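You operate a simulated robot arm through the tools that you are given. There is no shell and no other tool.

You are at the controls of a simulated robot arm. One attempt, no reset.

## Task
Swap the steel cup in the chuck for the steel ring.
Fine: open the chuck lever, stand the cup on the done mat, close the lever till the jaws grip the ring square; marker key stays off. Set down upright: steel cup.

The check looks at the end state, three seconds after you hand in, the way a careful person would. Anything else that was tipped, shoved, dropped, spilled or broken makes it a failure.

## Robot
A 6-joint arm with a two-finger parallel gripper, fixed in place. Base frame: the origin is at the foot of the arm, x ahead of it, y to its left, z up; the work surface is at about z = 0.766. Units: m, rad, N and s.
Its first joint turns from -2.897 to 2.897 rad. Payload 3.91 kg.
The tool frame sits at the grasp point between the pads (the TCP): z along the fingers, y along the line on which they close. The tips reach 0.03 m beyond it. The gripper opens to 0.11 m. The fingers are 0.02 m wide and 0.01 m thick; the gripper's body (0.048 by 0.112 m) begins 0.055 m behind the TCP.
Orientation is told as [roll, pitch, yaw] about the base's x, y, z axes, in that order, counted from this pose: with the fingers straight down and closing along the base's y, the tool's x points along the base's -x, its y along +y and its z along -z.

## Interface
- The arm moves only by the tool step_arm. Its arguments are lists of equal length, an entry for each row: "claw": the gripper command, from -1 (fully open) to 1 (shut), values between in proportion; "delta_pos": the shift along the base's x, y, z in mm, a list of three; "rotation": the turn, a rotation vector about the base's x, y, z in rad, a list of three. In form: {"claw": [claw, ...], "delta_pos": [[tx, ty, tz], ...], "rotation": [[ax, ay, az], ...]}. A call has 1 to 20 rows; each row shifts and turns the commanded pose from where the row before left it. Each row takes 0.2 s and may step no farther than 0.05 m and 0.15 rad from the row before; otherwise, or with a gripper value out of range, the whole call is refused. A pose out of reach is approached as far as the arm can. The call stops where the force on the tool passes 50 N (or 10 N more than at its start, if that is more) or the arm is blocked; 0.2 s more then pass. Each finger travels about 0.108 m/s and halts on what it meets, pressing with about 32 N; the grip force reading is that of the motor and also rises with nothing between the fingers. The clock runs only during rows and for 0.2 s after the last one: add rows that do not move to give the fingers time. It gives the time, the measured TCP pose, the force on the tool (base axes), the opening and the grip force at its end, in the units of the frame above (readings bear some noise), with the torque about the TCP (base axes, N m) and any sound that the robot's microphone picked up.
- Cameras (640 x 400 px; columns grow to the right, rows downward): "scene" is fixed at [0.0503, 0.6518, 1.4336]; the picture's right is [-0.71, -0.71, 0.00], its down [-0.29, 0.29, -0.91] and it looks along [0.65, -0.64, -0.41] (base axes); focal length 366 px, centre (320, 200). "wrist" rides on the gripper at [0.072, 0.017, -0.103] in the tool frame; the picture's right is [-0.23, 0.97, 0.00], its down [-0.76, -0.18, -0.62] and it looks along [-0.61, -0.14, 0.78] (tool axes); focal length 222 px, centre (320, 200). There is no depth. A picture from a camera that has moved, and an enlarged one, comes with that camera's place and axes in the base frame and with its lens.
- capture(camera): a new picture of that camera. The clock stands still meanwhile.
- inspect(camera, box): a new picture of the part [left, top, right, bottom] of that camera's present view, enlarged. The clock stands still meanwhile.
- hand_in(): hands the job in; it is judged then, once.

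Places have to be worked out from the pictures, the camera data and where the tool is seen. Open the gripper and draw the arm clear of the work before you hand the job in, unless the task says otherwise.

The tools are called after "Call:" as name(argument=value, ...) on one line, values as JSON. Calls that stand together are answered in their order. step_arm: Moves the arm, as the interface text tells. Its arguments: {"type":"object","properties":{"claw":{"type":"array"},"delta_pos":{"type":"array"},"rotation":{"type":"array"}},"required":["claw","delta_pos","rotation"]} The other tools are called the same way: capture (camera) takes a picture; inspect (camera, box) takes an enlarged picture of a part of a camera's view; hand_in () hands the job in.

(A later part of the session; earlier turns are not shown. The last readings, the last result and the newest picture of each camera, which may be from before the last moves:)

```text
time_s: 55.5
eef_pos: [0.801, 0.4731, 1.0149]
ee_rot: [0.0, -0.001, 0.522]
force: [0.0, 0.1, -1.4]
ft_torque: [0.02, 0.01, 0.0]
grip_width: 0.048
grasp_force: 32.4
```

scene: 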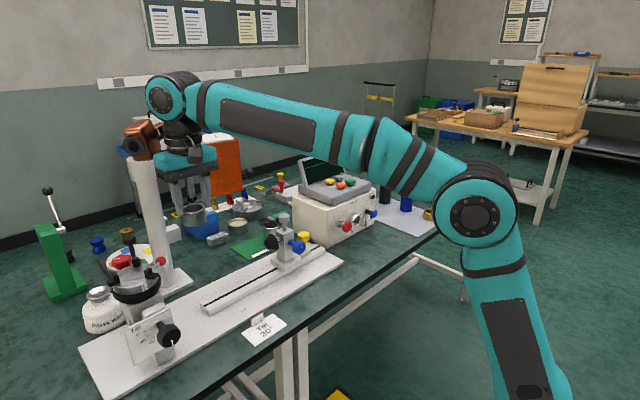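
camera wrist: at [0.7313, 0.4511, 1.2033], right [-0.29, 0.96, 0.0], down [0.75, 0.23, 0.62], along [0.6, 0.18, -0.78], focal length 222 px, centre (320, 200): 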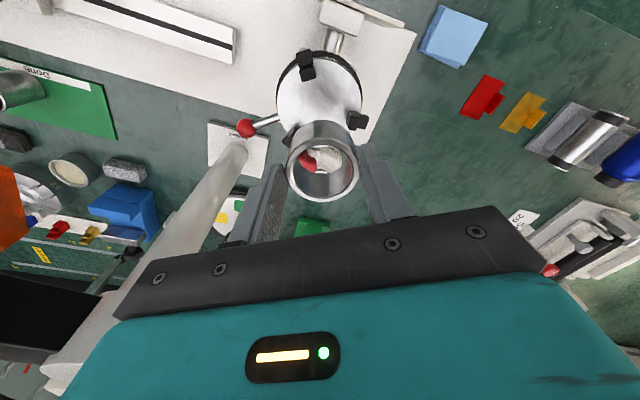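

No contact yet at z 1.015; two more 1 mm steps.

Call:
step_arm(claw=[0.6, 0.6, 0.6], delta_pos=[[0, 0, -1], [0, 0, -1], [0, 0, 0]], rotation=[[0, 0, 0], [0, 0, 0], [0, 0, 0]])

Call:
inspect(camera="scene", box=[105, 235, 175, 300])

```text
time_s: 56.3
eef_pos: [0.8001, 0.4733, 1.0145]
ee_rot: [0.0, -0.003, 0.523]
force: [5.9, 3.0, 21.9]
ft_torque: [0.12, -0.28, -0.08]
grip_width: 0.0482
grasp_force: 32.1
```

```text
6.15 times, centred on (140, 268) of scene
camera zoom: at [0.0503, 0.6518, 1.4336], right [-0.71, -0.71, 0.0], down [-0.29, 0.29, -0.91], along [0.65, -0.64, -0.41], focal length 2251 px, centre (1428, -215)
```

zoom: 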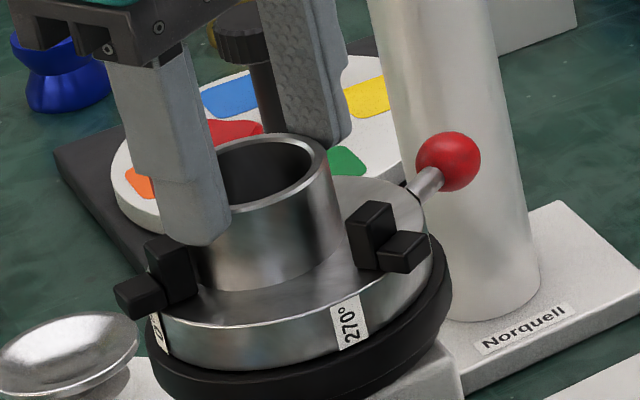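

Contact with 22 N, centred (no torque): the ring is seated on the disc. I ease off 1.5 mm, open the fingers a little (to ~58 mm) and lift straight up.

Call:
step_arm(claw=[0.6, 0.6, 0.3, 0.05, -0.06, -0.06], delta_pos=[[0, 0, 1], [0, 0, 0.7], [0, 0, 0], [0, 0, 0], [0, 0, 0], [0, 0, 0]], rotation=[[0, 0, 0], [0, 0, 0], [0, 0, 0], [0, 0, 0], [0, 0, 0], [0, 0, 0]])

Call:
inspect(camera="wrist", box=[230, 60, 410, 240])

Call:
inspect(camera="scene", box=[105, 235, 175, 300])

```text
time_s: 57.7
eef_pos: [0.8002, 0.4718, 1.0141]
ee_rot: [-0.001, 0.0, 0.525]
force: [-0.1, 0.1, 0.8]
ft_torque: [0.0, 0.0, 0.0]
grip_width: 0.0585
grasp_force: 0.0
```

```text
2.22 times, centred on (320, 150) of wrist
camera zoom: at [0.7291, 0.4517, 1.1168], right [-0.29, 0.96, 0.0], down [0.75, 0.23, 0.62], along [0.6, 0.18, -0.78], focal length 494 px, centre (320, 311)
```

zoom: 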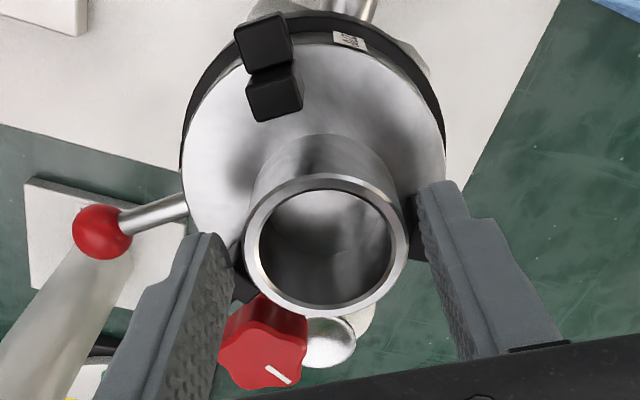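

```text
6.15 times, centred on (140, 268) of scene
camera zoom: at [0.0503, 0.6518, 1.4336], right [-0.71, -0.71, 0.0], down [-0.29, 0.29, -0.91], along [0.65, -0.64, -0.41], focal length 2251 px, centre (1428, -215)
```

zoom: 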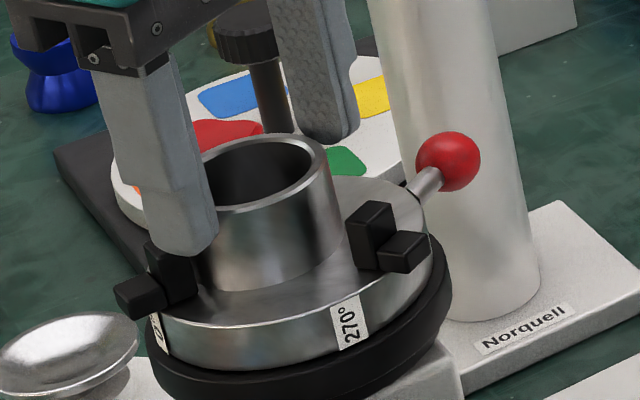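

The ring stands freely on the disc, roughly centred, and there is no contact on the tool. I lift off, then turn to yaw 90° and move over the lever ball.

Call:
step_arm(claw=[-0.06, -0.06, -0.06, -0.06, 0, 0.1, 0.18, 0.18, 0.18, 0.18, 0.18, 0.18, 0.18], delta_pos=[[0, 0, 10], [0, 0, 30], [0, 0, 35], [0, 0, 25], [7, -10.1, 0], [7, -10.1, 0], [7, -10.1, 0], [7, -10.1, 0], [7, -10.1, 0], [7, -10.1, 0], [7, -10.1, 0], [7, -10.1, 0], [0, 0, 0]], rotation=[[0, 0, 0], [0, 0, 0], [0, 0, 0], [0, 0, 0], [0, 0, 0.1307], [0, 0, 0.1307], [0, 0, 0.1307], [0, 0, 0.1307], [0, 0, 0.1307], [0, 0, 0.1307], [0, 0, 0.1307], [0, 0, 0.1307], [0, 0, 0]])

Call:
capture(camera="wrist")

Call:
inspect(camera="scene", box=[95, 220, 185, 310])

```text
time_s: 60.5
eef_pos: [0.8563, 0.391, 1.1146]
ee_rot: [0.0, -0.001, 1.572]
force: [0.3, 0.3, 0.0]
ft_torque: [0.01, -0.03, -0.01]
grip_width: 0.0452
grasp_force: 0.2
```

```text
taken
camera wrist: at [0.8399, 0.3198, 1.217], right [-0.97, 0.23, 0.0], down [0.18, 0.76, 0.62], along [0.14, 0.61, -0.78], focal length 222 px, centre (320, 200)
```

wrist: 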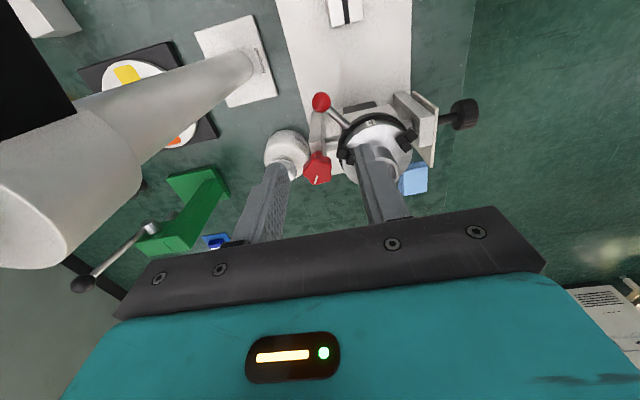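

```text
4.44 times, centred on (140, 265) of scene
camera zoom: at [0.0503, 0.6518, 1.4336], right [-0.71, -0.71, 0.0], down [-0.29, 0.29, -0.91], along [0.65, -0.64, -0.41], focal length 1626 px, centre (1120, -89)
```

zoom: 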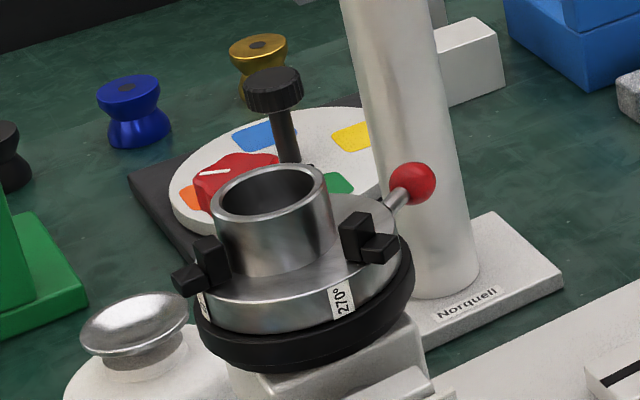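

The ring stands on the disc inside the jaws; the ball projects to (0.856, 0.393), right under the tool. I descend to z ≈ 0.949 with the fingers straddling the ball.

Call:
step_arm(claw=[0.18, 0.18, 0.18, 0.18, 0.3], delta_pos=[[0, 1, -45], [0, 0, -45], [0, 0, -45], [0, 0, -31], [0, 0, 0]], rotation=[[0, 0, 0], [0, 0, 0], [0, 0, 0], [0, 0, 0], [0, 0, 0]])

Call:
inspect(camera="wrist", box=[220, 80, 420, 240])

Call:
inspect(camera="scene", box=[95, 220, 185, 310])

```text
time_s: 61.7
eef_pos: [0.8573, 0.3932, 0.9471]
ee_rot: [0.0, -0.002, 1.569]
force: [-0.1, 0.5, -0.4]
ft_torque: [0.01, -0.02, -0.02]
grip_width: 0.0383
grasp_force: 0.1
```

```text
2.50 times, centred on (320, 160) of wrist
camera zoom: at [0.8404, 0.3212, 1.0505], right [-0.97, 0.23, 0.0], down [0.18, 0.76, 0.62], along [0.14, 0.61, -0.78], focal length 555 px, centre (320, 300)
```

zoom: 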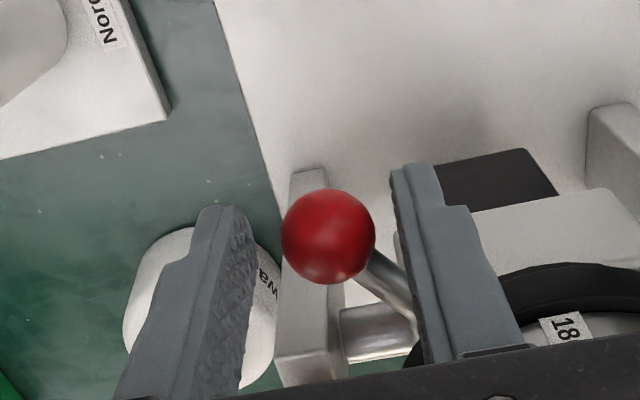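

```text
4.44 times, centred on (140, 265) of scene
camera zoom: at [0.0503, 0.6518, 1.4336], right [-0.71, -0.71, 0.0], down [-0.29, 0.29, -0.91], along [0.65, -0.64, -0.41], focal length 1626 px, centre (1120, -89)
```

zoom: 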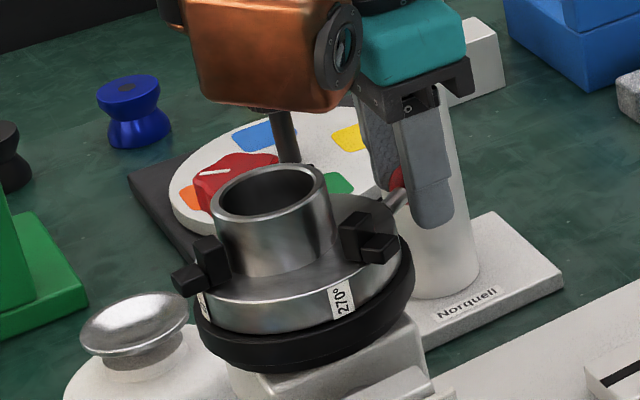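

The ball is centred between the fingers with no load. I swing the lever back along the arc toward −x (closing), first part.

Call:
step_arm(claw=[0.36, 0.36, 0.36, 0.36, 0.36, 0.36, 0.36, 0.36], delta_pos=[[-4, -1.2, 0], [-4, -1.8, 0], [-4, -1.8, 0], [-4, -1.7, 0], [-4, -1.6, 0], [-4, -1.5, 0], [-4, -1.4, 0], [0, 0, 0]], rotation=[[0, 0, 0], [0, 0, 0], [0, 0, 0], [0, 0, 0], [0, 0, 0], [0, 0, 0], [0, 0, 0], [0, 0, 0]])

Call:
inspect(camera="wrist", box=[220, 80, 420, 240])

Call:
inspect(camera="scene", box=[95, 220, 185, 310])

```text
time_s: 63.5
eef_pos: [0.8292, 0.3818, 0.9486]
ee_rot: [-0.001, 0.0, 1.569]
force: [5.2, -0.7, -0.5]
ft_torque: [-0.02, -0.1, -0.09]
grip_width: 0.0376
grasp_force: 2.0
```

```text
2.50 times, centred on (320, 160) of wrist
camera zoom: at [0.8116, 0.3099, 1.0511], right [-0.97, 0.23, 0.0], down [0.18, 0.76, 0.62], along [0.14, 0.61, -0.78], focal length 555 px, centre (320, 300)
```

zoom: 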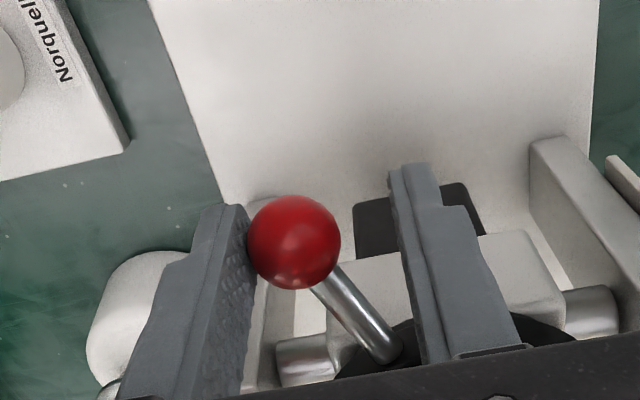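

```text
4.44 times, centred on (140, 265) of scene
camera zoom: at [0.0503, 0.6518, 1.4336], right [-0.71, -0.71, 0.0], down [-0.29, 0.29, -0.91], along [0.65, -0.64, -0.41], focal length 1626 px, centre (1120, -89)
```

zoom: 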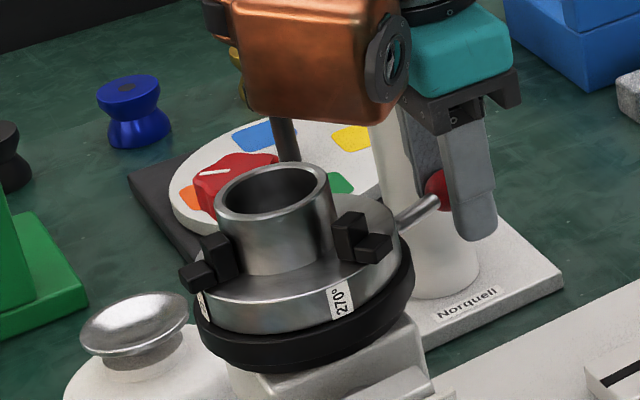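

The jaws are closing in (the +y jaw is up to the ring), push force only 5 N. I continue along the arc.

Call:
step_arm(claw=[0.36, 0.36, 0.36, 0.36, 0.36], delta_pos=[[-3.5, -1.2, 0], [-3.5, -1.1, 0], [-3.5, -0.9, 0], [-3, -0.7, 0], [0, 0, 0]], rotation=[[0, 0, 0], [0, 0, 0], [0, 0, 0], [0, 0, 0], [0, 0, 0]])

Call:
inspect(camera="wrist", box=[220, 80, 420, 240])

Call:
inspect(camera="scene", box=[95, 220, 185, 310])

```text
time_s: 64.7
eef_pos: [0.8162, 0.3771, 0.9491]
ee_rot: [0.001, -0.001, 1.568]
force: [3.6, -1.4, 0.1]
ft_torque: [-0.03, -0.06, -0.08]
grip_width: 0.0372
grasp_force: 2.2
```

```text
2.50 times, centred on (320, 160) of wrist
camera zoom: at [0.7984, 0.3056, 1.0509], right [-0.97, 0.23, 0.0], down [0.18, 0.76, 0.62], along [0.14, 0.61, -0.78], focal length 555 px, centre (320, 300)
```

zoom: 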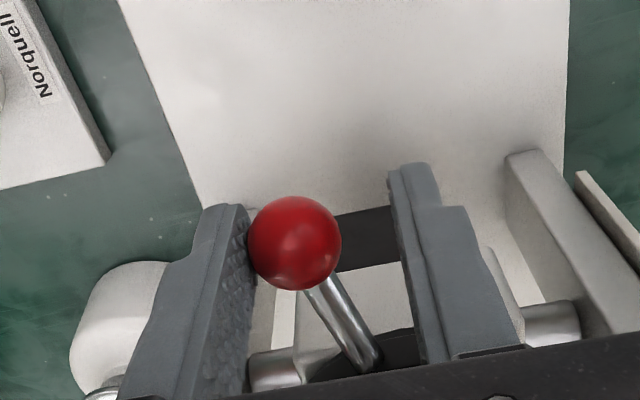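

```text
4.44 times, centred on (140, 265) of scene
camera zoom: at [0.0503, 0.6518, 1.4336], right [-0.71, -0.71, 0.0], down [-0.29, 0.29, -0.91], along [0.65, -0.64, -0.41], focal length 1626 px, centre (1120, -89)
```

zoom: 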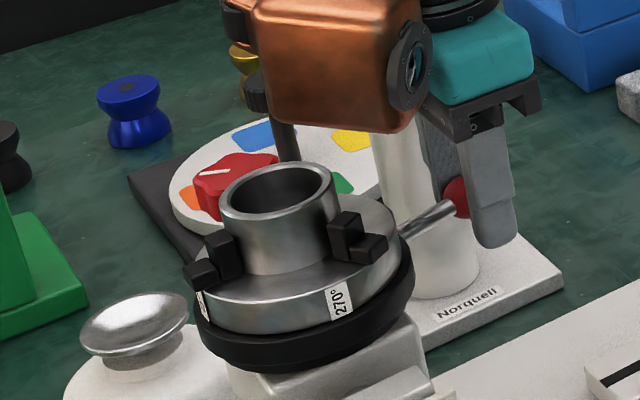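

The jaws are centring the ring; ball is at x ≈ 0.822. I continue in 3 mm steps, watching the force rise.

Call:
step_arm(claw=[0.36, 0.36, 0.36, 0.36], delta_pos=[[-3, -0.6, 0], [-3, -0.5, 0], [-3, -0.3, 0], [0, 0, 0]], rotation=[[0, 0, 0], [0, 0, 0], [0, 0, 0], [0, 0, 0]])

Call:
inspect(camera="scene", box=[95, 220, 185, 310])

```text
time_s: 65.7
eef_pos: [0.8058, 0.3757, 0.949]
ee_rot: [-0.001, 0.0, 1.569]
force: [3.5, -2.6, 0.9]
ft_torque: [-0.02, -0.06, -0.02]
grip_width: 0.0369
grasp_force: 2.1
```

```text
4.44 times, centred on (140, 265) of scene
camera zoom: at [0.0503, 0.6518, 1.4336], right [-0.71, -0.71, 0.0], down [-0.29, 0.29, -0.91], along [0.65, -0.64, -0.41], focal length 1626 px, centre (1120, -89)
```

zoom: 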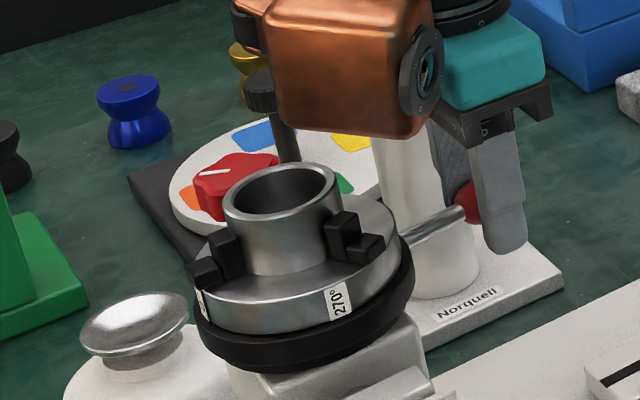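

Call:
step_arm(claw=[0.36, 0.36, 0.36, 0.36], delta_pos=[[-2, -0.2, 0], [-2, -0.1, 0], [-2, 0, 0], [0, 0, 0]], rotation=[[0, 0, 0], [0, 0, 0], [0, 0, 0], [0, 0, 0]])

Call:
inspect(camera="scene", box=[105, 235, 175, 300])

Call:
inspect(camera="wrist", box=[220, 80, 420, 240])

```text
time_s: 66.7
eef_pos: [0.8016, 0.3764, 0.9477]
ee_rot: [0.001, 0.0, 1.57]
force: [4.2, -2.5, 0.2]
ft_torque: [0.0, -0.08, -0.01]
grip_width: 0.0372
grasp_force: 2.3
```

```text
6.15 times, centred on (140, 268) of scene
camera zoom: at [0.0503, 0.6518, 1.4336], right [-0.71, -0.71, 0.0], down [-0.29, 0.29, -0.91], along [0.65, -0.64, -0.41], focal length 2251 px, centre (1428, -215)
```

zoom: 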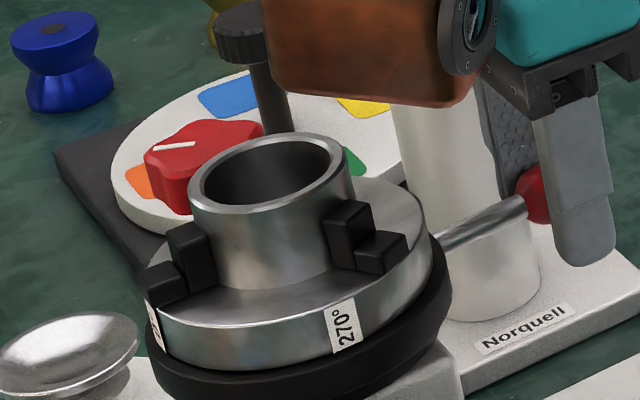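

```text
2.50 times, centred on (320, 160) of wrist
camera zoom: at [0.7832, 0.3039, 1.0511], right [-0.97, 0.23, 0.0], down [0.18, 0.76, 0.62], along [0.14, 0.61, -0.78], focal length 555 px, centre (320, 300)
```

zoom: 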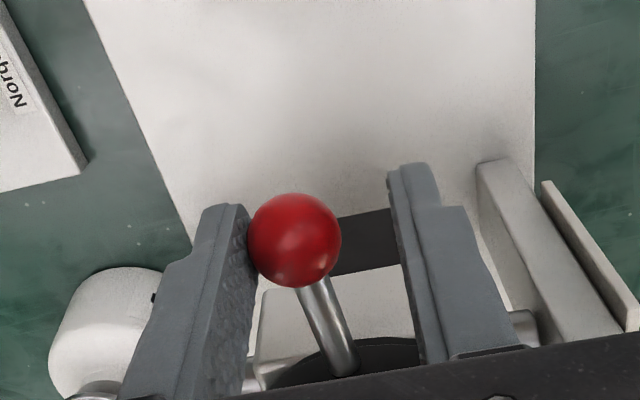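

The ring looks nearly clamped; force is still only 4 N. I look closer at whether it sits square on the disc before tightening further.

Call:
inspect(camera="scene", box=[118, 250, 166, 296])

```text
8.70 times, centred on (142, 273) of scene
camera zoom: at [0.0503, 0.6518, 1.4336], right [-0.71, -0.71, 0.0], down [-0.29, 0.29, -0.91], along [0.65, -0.64, -0.41], focal length 3181 px, centre (1868, -435)
```

zoom: 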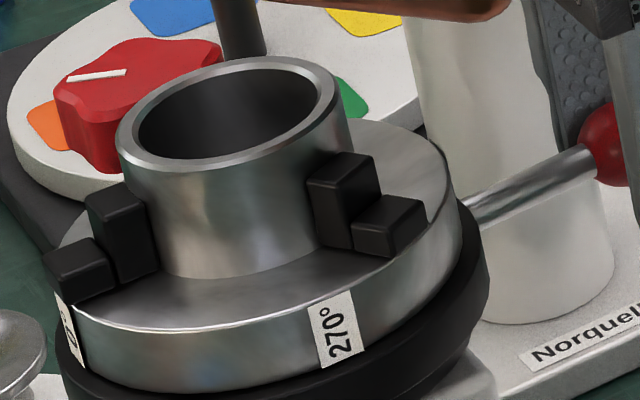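

The ring sits square on the disc and the lever is about where it was with the cup. I tighten further in 1.5 mm steps until the force clearly rises.

Call:
step_arm(claw=[0.36, 0.36, 0.36], delta_pos=[[-1.5, 0, 0], [-1.5, 0, 0], [0, 0, 0]], rotation=[[0, 0, 0], [0, 0, 0], [0, 0, 0]])

Call:
inspect(camera="wrist", box=[220, 80, 420, 240])

Call:
inspect(camera="scene", box=[118, 250, 166, 296])

```text
time_s: 67.5
eef_pos: [0.7984, 0.3753, 0.9481]
ee_rot: [-0.001, 0.001, 1.569]
force: [3.6, -2.3, -0.2]
ft_torque: [-0.03, -0.07, -0.01]
grip_width: 0.0371
grasp_force: 1.3
```

```text
2.50 times, centred on (320, 160) of wrist
camera zoom: at [0.7802, 0.3038, 1.0508], right [-0.97, 0.23, 0.0], down [0.18, 0.76, 0.62], along [0.14, 0.61, -0.78], focal length 555 px, centre (320, 300)
```

zoom: 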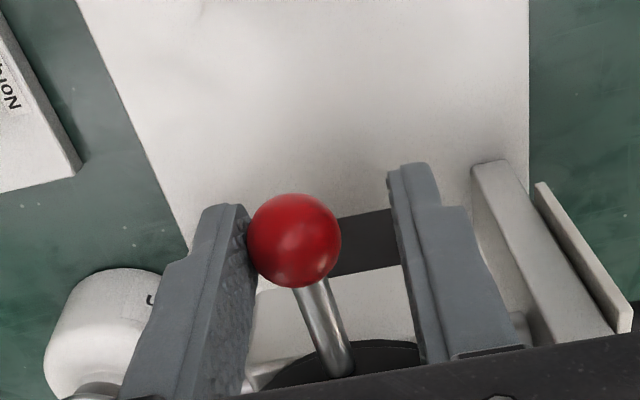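

```text
8.70 times, centred on (142, 273) of scene
camera zoom: at [0.0503, 0.6518, 1.4336], right [-0.71, -0.71, 0.0], down [-0.29, 0.29, -0.91], along [0.65, -0.64, -0.41], focal length 3181 px, centre (1868, -435)
```

zoom: 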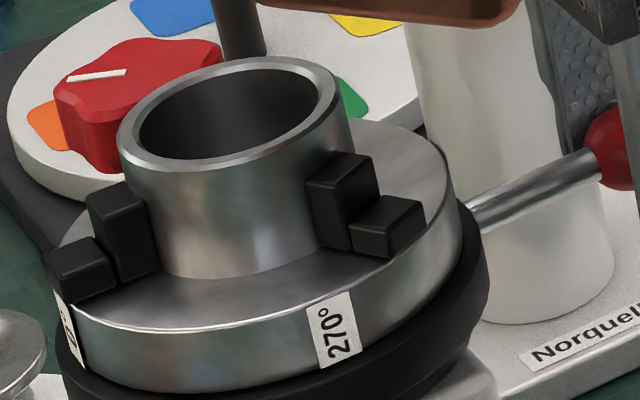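

The lever still moves at ~4 N; the jaws are touching the ring now. I keep tightening.

Call:
step_arm(claw=[0.36, 0.36, 0.36], delta_pos=[[-1.5, 0, 0], [-1.5, 0, 0], [0, 0, 0]], rotation=[[0, 0, 0], [0, 0, 0], [0, 0, 0]])

Call:
inspect(camera="scene", box=[118, 250, 166, 296])

```text
time_s: 68.3
eef_pos: [0.7955, 0.3761, 0.9491]
ee_rot: [-0.001, 0.001, 1.569]
force: [2.8, -0.9, 0.4]
ft_torque: [-0.01, -0.03, -0.05]
grip_width: 0.0364
grasp_force: 1.1
```

```text
8.70 times, centred on (142, 273) of scene
camera zoom: at [0.0503, 0.6518, 1.4336], right [-0.71, -0.71, 0.0], down [-0.29, 0.29, -0.91], along [0.65, -0.64, -0.41], focal length 3181 px, centre (1868, -435)
```

zoom: 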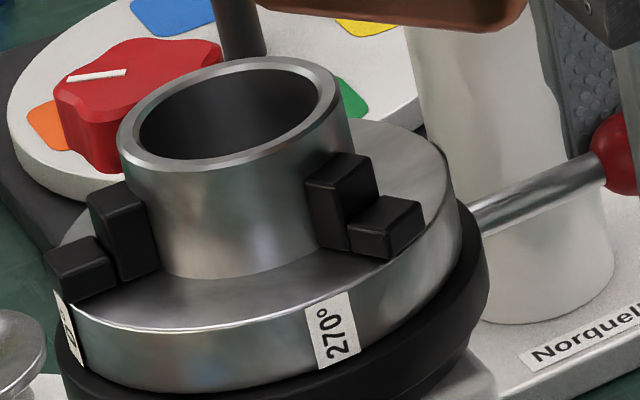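

The lever keeps moving at only ~3 N past its original position, so before tightening more I want a clear view of jaws versus ring. I back the finger off the ball, lift, and return to the earlier viewing pose for a direct comparison.

Call:
step_arm(claw=[0.36, 0.36, 0.36, 0.36, 0.36, 0.36, 0.36, 0.36, 0.36, 0.36], delta_pos=[[6.5, 0, 0], [0, 0, 20], [0, 0, 45], [0, 0, 45], [0, 0, 45], [0, 0, 45], [-15, -19, 20], [-15, -19, 20], [-17, -20.5, 17], [0, 0, 0]], rotation=[[0, 0, 0], [0, 0, 0], [0, 0, 0], [0, 0, 0], [0, 0, 0], [0, 0, 0], [0, 0, 0], [0, 0, 0], [0, 0, 0], [0, 0, 0]])

Call:
inspect(camera="wrist", box=[270, 110, 350, 220])

Call:
inspect(camera="scene", box=[118, 250, 166, 296])

Call:
inspect(camera="scene", box=[100, 230, 190, 300])

```text
time_s: 70.5
eef_pos: [0.7531, 0.3165, 1.2069]
ee_rot: [0.002, 0.0, 1.568]
force: [0.9, 0.4, 0.3]
ft_torque: [0.0, -0.01, 0.01]
grip_width: 0.0349
grasp_force: 0.1
```

```text
3.64 times, centred on (310, 165) of wrist
camera zoom: at [0.7359, 0.2455, 1.3093], right [-0.97, 0.23, 0.0], down [0.18, 0.76, 0.62], along [0.14, 0.61, -0.78], focal length 808 px, centre (356, 327)
```

zoom: 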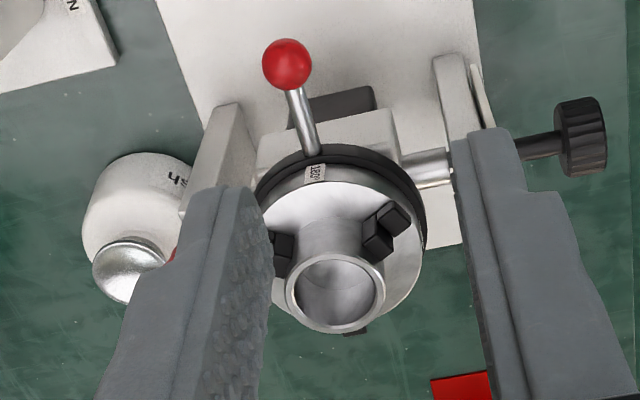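

```text
8.70 times, centred on (142, 273) of scene
camera zoom: at [0.0503, 0.6518, 1.4336], right [-0.71, -0.71, 0.0], down [-0.29, 0.29, -0.91], along [0.65, -0.64, -0.41], focal length 3181 px, centre (1868, -435)
```

zoom: 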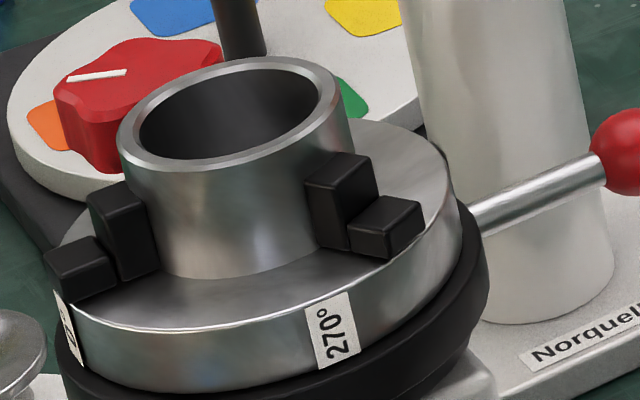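

```text
5.71 times, centred on (145, 265) of scene
camera zoom: at [0.0503, 0.6518, 1.4336], right [-0.71, -0.71, 0.0], down [-0.29, 0.29, -0.91], along [0.65, -0.64, -0.41], focal length 2091 px, centre (1320, -171)
```

zoom: 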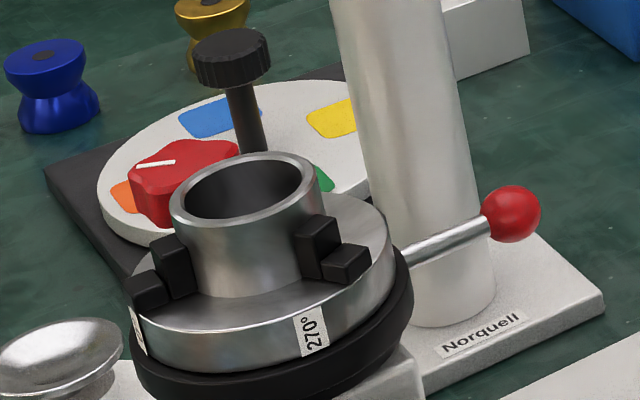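

The lever ball is ~4 mm past its former position and the 270° label has shifted slightly, so the spindle seems to turn with the lever once the jaws bite. I move closer above the chuck with open fingers to see the jaw–ring contacts.

Call:
step_arm(claw=[-0.3, -0.8, -1, -1], delta_pos=[[15.7, 31, -29], [15.7, 31, -29], [15.7, 31, -29], [0, 0, 0]], rotation=[[0, 0, 0], [0, 0, 0], [0, 0, 0], [0, 0, 0]])

Call:
inspect(camera="wrist", box=[270, 100, 390, 210])

Call:
inspect(camera="wrist", box=[295, 125, 365, 190])

```text
time_s: 71.5
eef_pos: [0.8008, 0.4108, 1.1179]
ee_rot: [0.0, 0.0, 1.569]
force: [1.1, -0.8, -0.2]
ft_torque: [0.02, -0.04, 0.01]
grip_width: 0.11
grasp_force: 0.0
```

```text
3.64 times, centred on (330, 155) of wrist
camera zoom: at [0.7841, 0.339, 1.2203], right [-0.97, 0.23, 0.0], down [0.18, 0.76, 0.62], along [0.14, 0.61, -0.78], focal length 808 px, centre (284, 364)
```

zoom: 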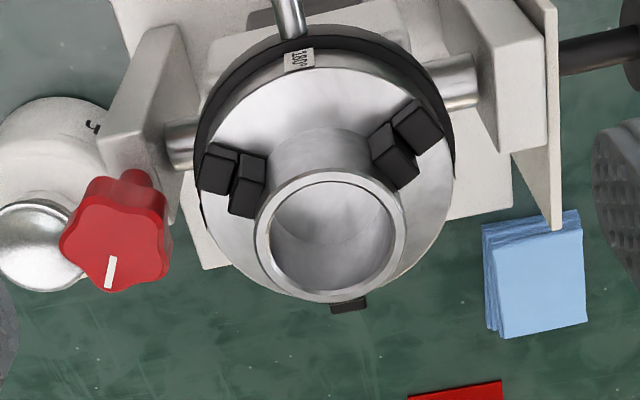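

```text
6.15 times, centred on (330, 158) of wrist
camera zoom: at [0.7841, 0.339, 1.2203], right [-0.97, 0.23, 0.0], down [0.18, 0.76, 0.62], along [0.14, 0.61, -0.78], focal length 1367 px, centre (258, 462)
```

zoom: 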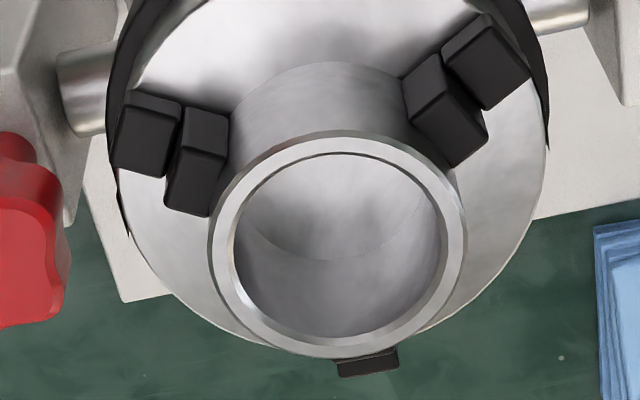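

From this side the two near jaws appear to touch the ring. I enlarge the contact zones further.

Call:
inspect(camera="wrist", box=[325, 125, 355, 155])

Call:
inspect(camera="wrist", box=[290, 132, 320, 162])

Call:
inspect(camera="scene", box=[105, 265, 135, 290])

Call:
inspect(camera="scene", box=[135, 262, 160, 285])

```text
13.33 times, centred on (340, 140) of wrist
camera zoom: at [0.7841, 0.339, 1.2203], right [-0.97, 0.23, 0.0], down [0.18, 0.76, 0.62], along [0.14, 0.61, -0.78], focal length 2962 px, centre (53, 1000)
```

zoom: 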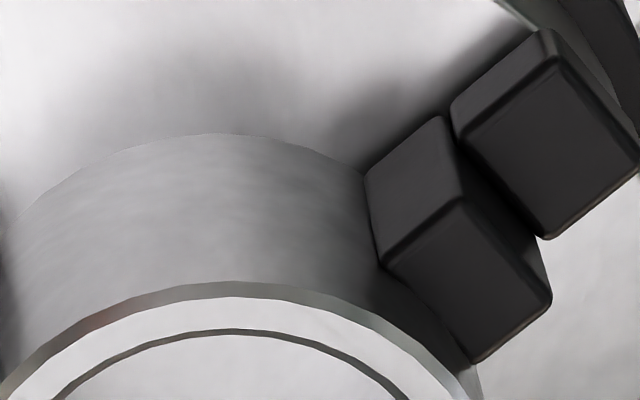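

```text
13.33 times, centred on (305, 147) of wrist
camera zoom: at [0.7841, 0.339, 1.2203], right [-0.97, 0.23, 0.0], down [0.18, 0.76, 0.62], along [0.14, 0.61, -0.78], focal length 2962 px, centre (520, 907)
```

zoom: 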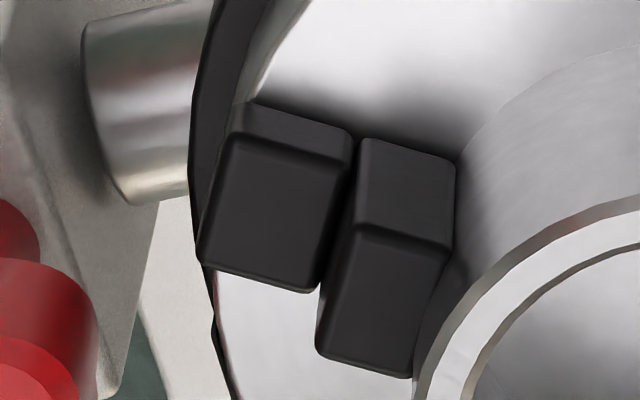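

```text
16.00 times, centred on (120, 278) of scene
camera zoom: at [0.0503, 0.6518, 1.4336], right [-0.71, -0.71, 0.0], down [-0.29, 0.29, -0.91], along [0.65, -0.64, -0.41], focal length 5854 px, centre (3520, -1040)
```

zoom: 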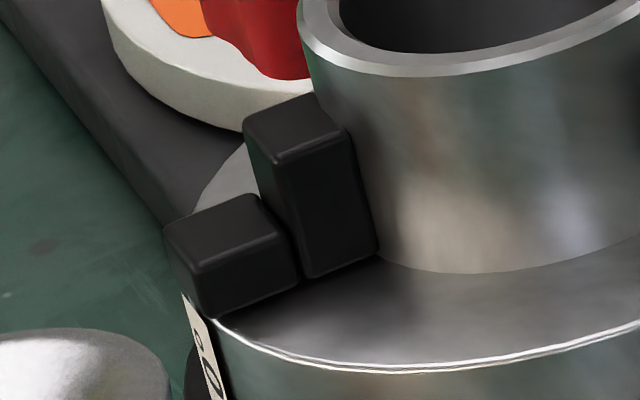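

```text
16.00 times, centred on (148, 274) of scene
camera zoom: at [0.0503, 0.6518, 1.4336], right [-0.71, -0.71, 0.0], down [-0.29, 0.29, -0.91], along [0.65, -0.64, -0.41], focal length 5854 px, centre (3080, -976)
```

zoom: 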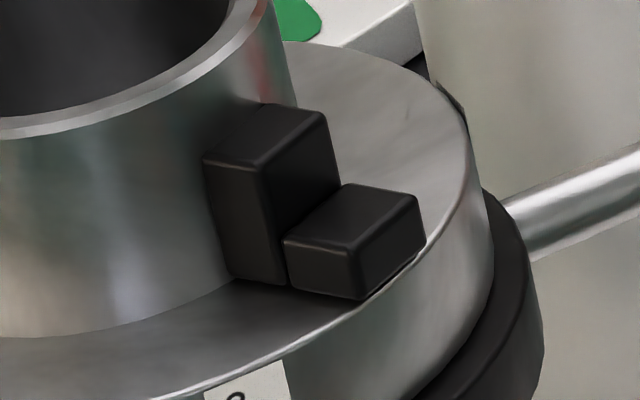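

All three jaws seem to touch the ring, but the lever never stiffened, so I want a firmer closure. I return over the ball (now at about (0.800, 0.376)) to push it a little further and compare.

Call:
step_arm(claw=[-0.4, 0.18, 0.18, 0.18, 0.18, 0.18, 0.3, 0.3], delta_pos=[[-1, -35, 0], [0, 0, 0], [0, 0, -45], [0, 0, -45], [0, 0, -45], [0, 0, -34], [0, 0, 0], [0, 0, 0]], rotation=[[0, 0, 0], [0, 0, 0], [0, 0, 0], [0, 0, 0], [0, 0, 0], [0, 0, 0], [0, 0, 0], [0, 0, 0]])

Call:
inspect(camera="wrist", box=[220, 80, 420, 240])

Call:
inspect(camera="scene", box=[118, 250, 166, 296])

```text
time_s: 73.3
eef_pos: [0.8012, 0.3744, 0.9478]
ee_rot: [0.001, 0.001, 1.569]
force: [0.2, -0.5, 0.1]
ft_torque: [-0.02, 0.0, 0.02]
grip_width: 0.0382
grasp_force: 0.1
```

```text
2.50 times, centred on (320, 160) of wrist
camera zoom: at [0.7838, 0.3036, 1.0512], right [-0.97, 0.23, 0.0], down [0.18, 0.76, 0.62], along [0.14, 0.61, -0.78], focal length 555 px, centre (320, 300)
```

zoom: 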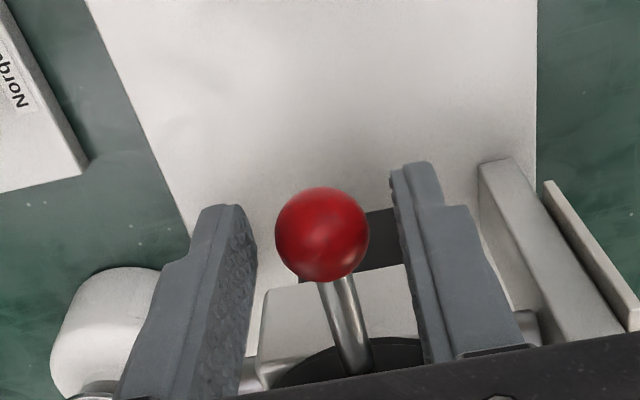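

```text
8.70 times, centred on (142, 273) of scene
camera zoom: at [0.0503, 0.6518, 1.4336], right [-0.71, -0.71, 0.0], down [-0.29, 0.29, -0.91], along [0.65, -0.64, -0.41], focal length 3181 px, centre (1868, -435)
```

zoom: 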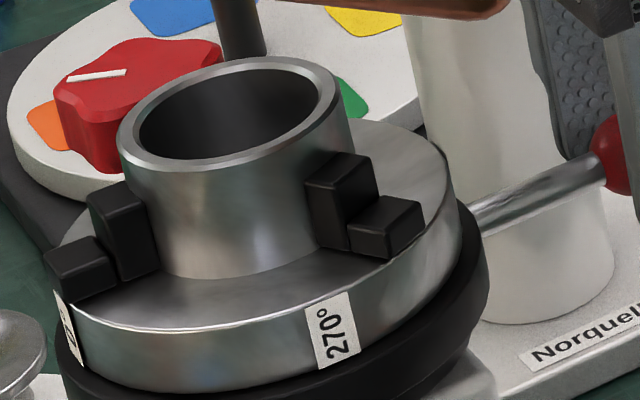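

Ball at x = 0.800; about 8 mm to contact. I approach and push about 3 mm more, then compare label and jaw positions.

Call:
step_arm(claw=[0.36, 0.36, 0.36, 0.36, 0.36, 0.36], delta_pos=[[-4, 0, 0], [-4, 0.3, 0], [-1.5, 0, 0], [-1.5, 0, 0], [-0.5, 0, 0], [0, 0, 0]], rotation=[[0, 0, 0], [0, 0, 0], [0, 0, 0], [0, 0, 0], [0, 0, 0], [0, 0, 0]])

Call:
inspect(camera="scene", box=[118, 250, 166, 296])

Call:
inspect(camera="wrist", box=[220, 80, 420, 240])

```text
time_s: 74.7
eef_pos: [0.7893, 0.376, 0.9493]
ee_rot: [-0.001, -0.001, 1.569]
force: [6.6, -2.4, -1.0]
ft_torque: [-0.05, -0.11, 0.0]
grip_width: 0.0387
grasp_force: 3.0
```

```text
8.70 times, centred on (142, 273) of scene
camera zoom: at [0.0503, 0.6518, 1.4336], right [-0.71, -0.71, 0.0], down [-0.29, 0.29, -0.91], along [0.65, -0.64, -0.41], focal length 3181 px, centre (1868, -435)
```

zoom: 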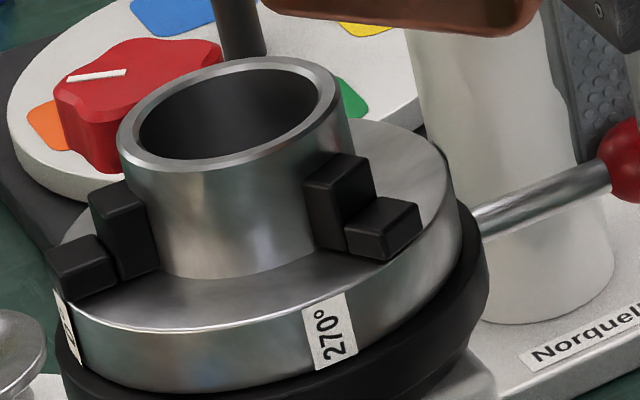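

```text
2.50 times, centred on (320, 160) of wrist
camera zoom: at [0.7714, 0.3034, 1.0522], right [-0.97, 0.23, 0.0], down [0.18, 0.76, 0.62], along [0.14, 0.61, -0.78], focal length 555 px, centre (320, 300)
```

zoom: 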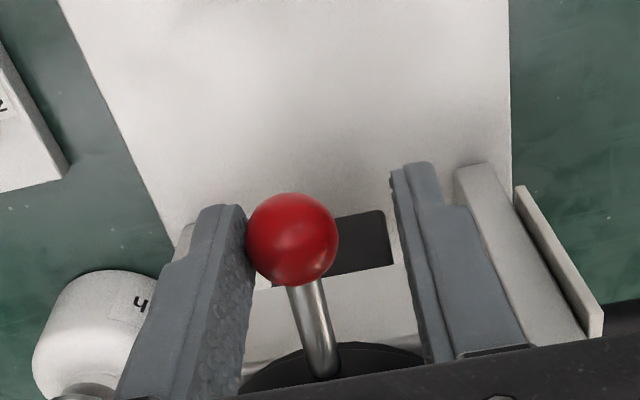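

Force has risen to 6.6 N while the jaws crept in a bit more. I continue with 1.5 mm steps to a clear clamping force.

Call:
step_arm(claw=[0.36, 0.36, 0.36], delta_pos=[[-1.5, 0, 0], [-1, 0, 0], [0, 0, 0]], rotation=[[0, 0, 0], [0, 0, 0], [0, 0, 0]])

Call:
inspect(camera="scene", box=[118, 250, 166, 296])

Call:
inspect(camera="scene", box=[105, 265, 135, 290])

Call:
inspect(camera="scene", box=[135, 262, 160, 285])

```text
time_s: 75.5
eef_pos: [0.7864, 0.3757, 0.9502]
ee_rot: [0.0, 0.0, 1.567]
force: [8.9, -3.0, 0.7]
ft_torque: [-0.04, -0.19, -0.05]
grip_width: 0.0399
grasp_force: 4.6
```

```text
8.70 times, centred on (142, 273) of scene
camera zoom: at [0.0503, 0.6518, 1.4336], right [-0.71, -0.71, 0.0], down [-0.29, 0.29, -0.91], along [0.65, -0.64, -0.41], focal length 3181 px, centre (1868, -435)
```

zoom: 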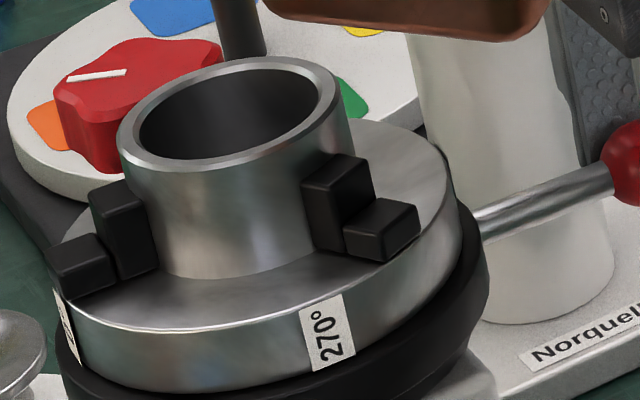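

```text
16.00 times, centred on (120, 278) of scene
camera zoom: at [0.0503, 0.6518, 1.4336], right [-0.71, -0.71, 0.0], down [-0.29, 0.29, -0.91], along [0.65, -0.64, -0.41], focal length 5854 px, centre (3520, -1040)
```

zoom: 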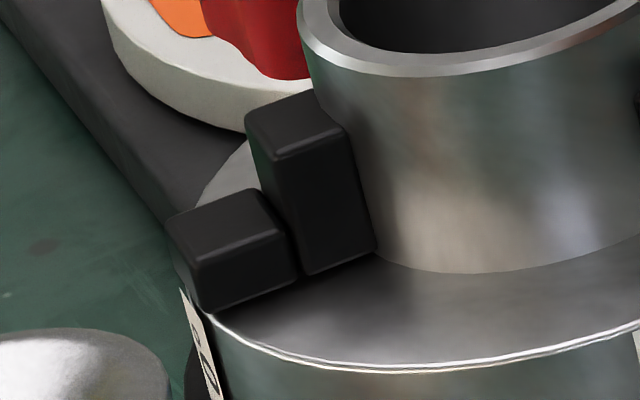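

```text
16.00 times, centred on (148, 274) of scene
camera zoom: at [0.0503, 0.6518, 1.4336], right [-0.71, -0.71, 0.0], down [-0.29, 0.29, -0.91], along [0.65, -0.64, -0.41], focal length 5854 px, centre (3080, -976)
```

zoom: 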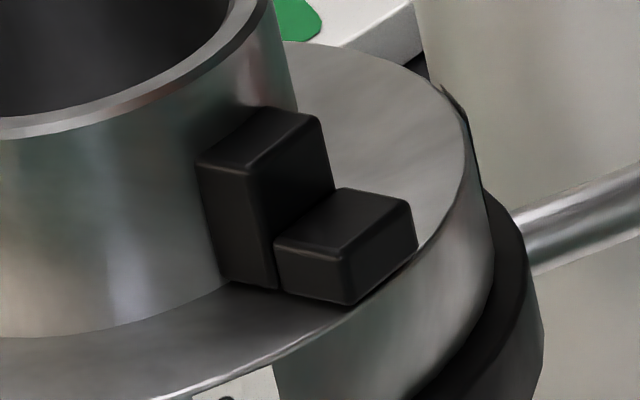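

The push force rose 2.8 → 6.6 → 8.9 N with the ring staying put, so the jaws are now biting on the ring. I back the finger off the ball and lift away to check that the lever and ring hold.

Call:
step_arm(claw=[0.36, 0.36, 0.3, 0.2, 0.2, 0.2, 0.2, 0.2], delta_pos=[[3, 0, 0], [5, 0, 0], [0, 0, 20], [0, 0, 45], [0, 0, 45], [0, 0, 45], [0, 0, 30], [0, 0, 0]], rotation=[[0, 0, 0], [0, 0, 0], [0, 0, 0], [0, 0, 0], [0, 0, 0], [0, 0, 0], [0, 0, 0], [0, 0, 0]])

Call:
inspect(camera="scene", box=[100, 230, 190, 300])

Call:
inspect(camera="scene", box=[118, 250, 166, 296])

Call:
capture(camera="wrist")

```text
time_s: 77.3
eef_pos: [0.7943, 0.3771, 1.1355]
ee_rot: [0.0, 0.0, 1.57]
force: [0.7, 0.2, -1.0]
ft_torque: [0.0, -0.01, 0.03]
grip_width: 0.0438
grasp_force: 0.0
```

```text
5.71 times, centred on (145, 265) of scene
camera zoom: at [0.0503, 0.6518, 1.4336], right [-0.71, -0.71, 0.0], down [-0.29, 0.29, -0.91], along [0.65, -0.64, -0.41], focal length 2091 px, centre (1320, -171)
```

zoom: 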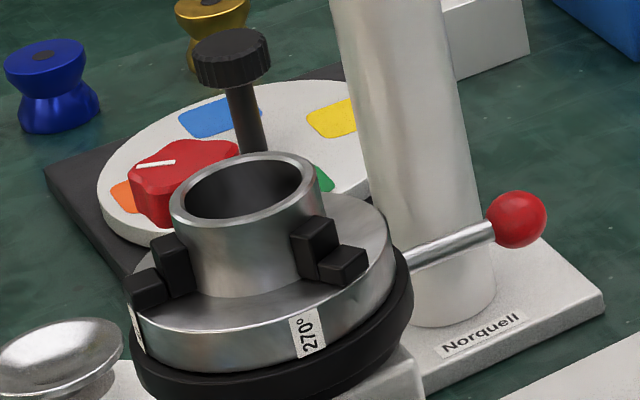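

```text
8.70 times, centred on (142, 273) of scene
camera zoom: at [0.0503, 0.6518, 1.4336], right [-0.71, -0.71, 0.0], down [-0.29, 0.29, -0.91], along [0.65, -0.64, -0.41], focal length 3181 px, centre (1868, -435)
```

zoom: 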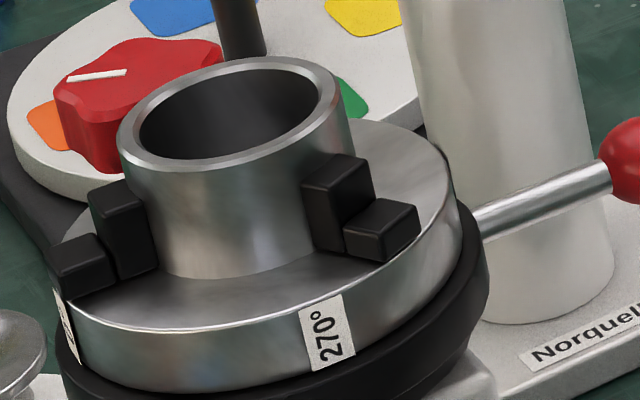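

```text
taken
camera wrist: at [0.777, 0.3047, 1.2374], right [-0.97, 0.23, 0.0], down [0.18, 0.76, 0.62], along [0.14, 0.61, -0.78], focal length 222 px, centre (320, 200)
```

wrist: 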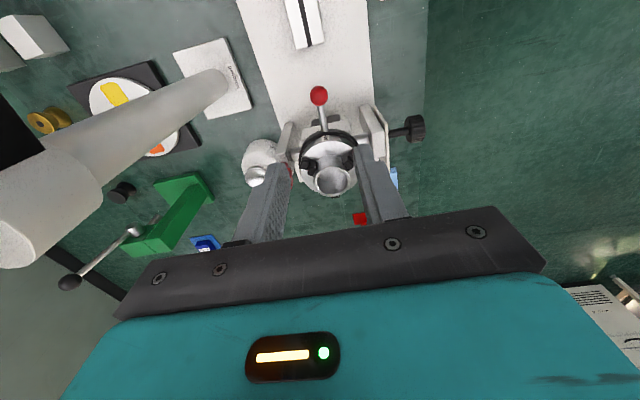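

The lever stayed where I left it and the ring is unchanged. I look again from above with the fingers open to verify the jaw contacts and squareness.

Call:
step_arm(claw=[-0.5, -1, -1], delta_pos=[[6.5, 33.7, -17], [0, 0, 0], [0, 0, 0]], rotation=[[0, 0, 0], [0, 0, 0], [0, 0, 0]])

Call:
inspect(camera="wrist", box=[295, 125, 365, 190])

Call:
inspect(camera="wrist", box=[325, 125, 355, 155])

Call:
inspect(camera="wrist", box=[290, 132, 320, 162])

```text
time_s: 78.1
eef_pos: [0.8001, 0.4088, 1.1169]
ee_rot: [0.001, -0.001, 1.572]
force: [0.2, -0.1, 0.0]
ft_torque: [0.02, -0.01, 0.02]
grip_width: 0.1101
grasp_force: 0.0
```

```text
6.15 times, centred on (330, 158) of wrist
camera zoom: at [0.7829, 0.3382, 1.2197], right [-0.97, 0.23, 0.0], down [0.18, 0.76, 0.62], along [0.14, 0.61, -0.78], focal length 1367 px, centre (258, 462)
```

zoom: 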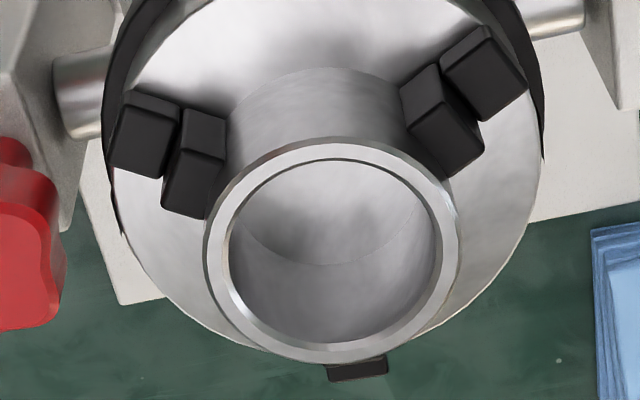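

```text
13.33 times, centred on (340, 140) of wrist
camera zoom: at [0.7829, 0.3382, 1.2197], right [-0.97, 0.23, 0.0], down [0.18, 0.76, 0.62], along [0.14, 0.61, -0.78], focal length 2962 px, centre (53, 1000)
```

zoom: 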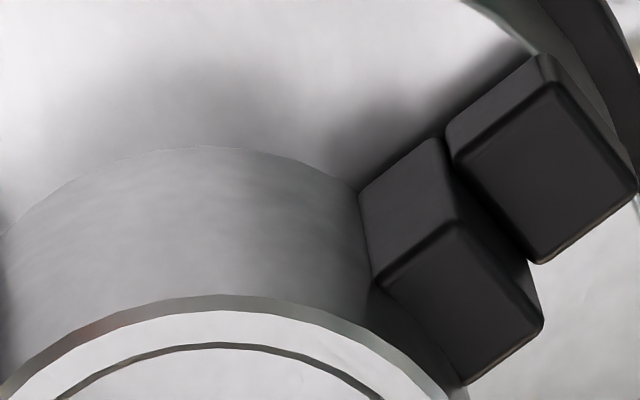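

```text
13.33 times, centred on (305, 147) of wrist
camera zoom: at [0.7829, 0.3382, 1.2197], right [-0.97, 0.23, 0.0], down [0.18, 0.76, 0.62], along [0.14, 0.61, -0.78], focal length 2962 px, centre (520, 907)
```

zoom: 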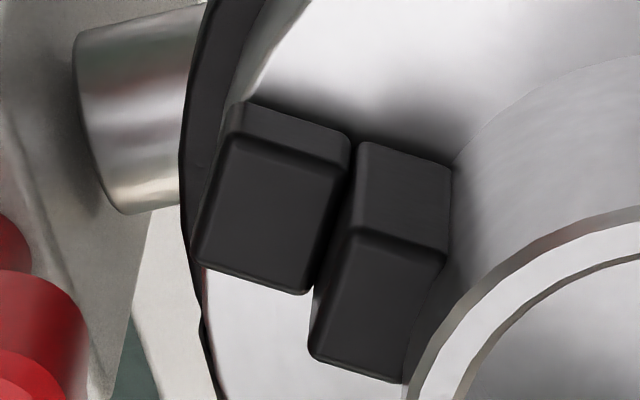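

Both near jaws are tight against the ring and it sits square on the disc. Now I check the tilt dial, the key on the marker and the cup on the mat in the scene view.

Call:
inspect(camera="scene", box=[125, 300, 185, 370])

Call:
inspect(camera="scene", box=[310, 190, 390, 250])

Call:
inspect(camera="scene", box=[215, 170, 335, 280])

Call:
capture(camera="scene")

```text
5.71 times, centred on (155, 335) of scene
camera zoom: at [0.0503, 0.6518, 1.4336], right [-0.71, -0.71, 0.0], down [-0.29, 0.29, -0.91], along [0.65, -0.64, -0.41], focal length 2091 px, centre (1263, -571)
```

zoom: 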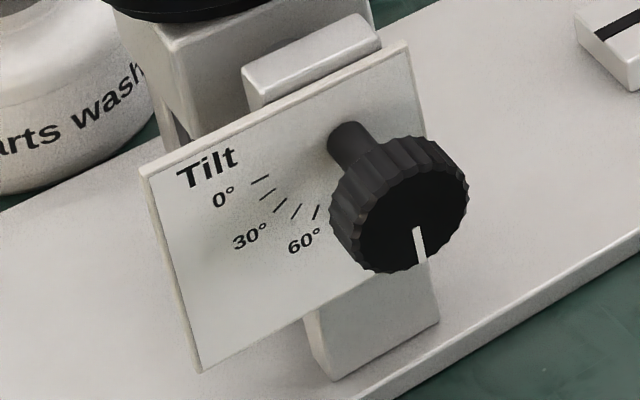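

```text
6.67 times, centred on (350, 220) of scene
camera zoom: at [0.0503, 0.6518, 1.4336], right [-0.71, -0.71, 0.0], down [-0.29, 0.29, -0.91], along [0.65, -0.64, -0.41], focal length 2439 px, centre (120, 67)
```

zoom: 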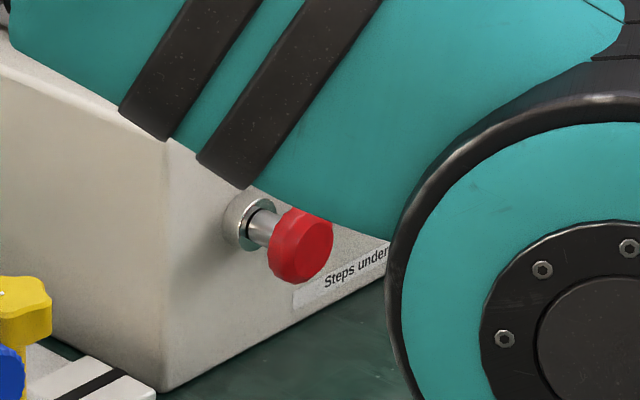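

```text
3.64 times, centred on (275, 225) of scene
camera zoom: at [0.0503, 0.6518, 1.4336], right [-0.71, -0.71, 0.0], down [-0.29, 0.29, -0.91], along [0.65, -0.64, -0.41], focal length 1330 px, centre (484, 109)
```

zoom: 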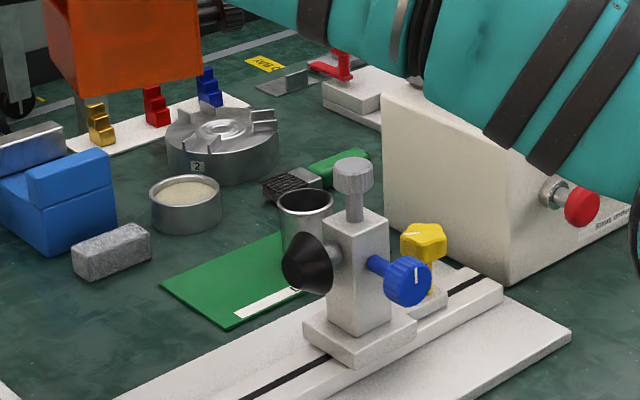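

```text
taken
```

scene: 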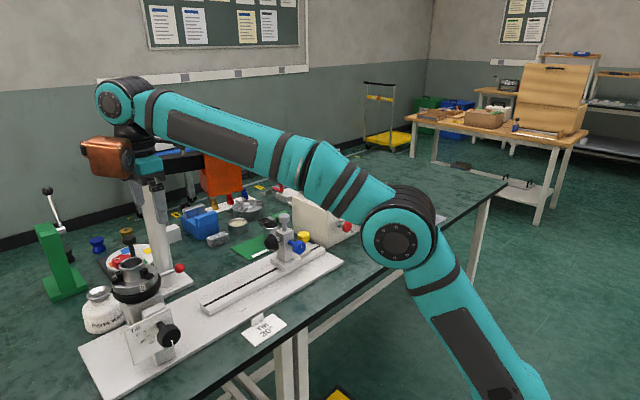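

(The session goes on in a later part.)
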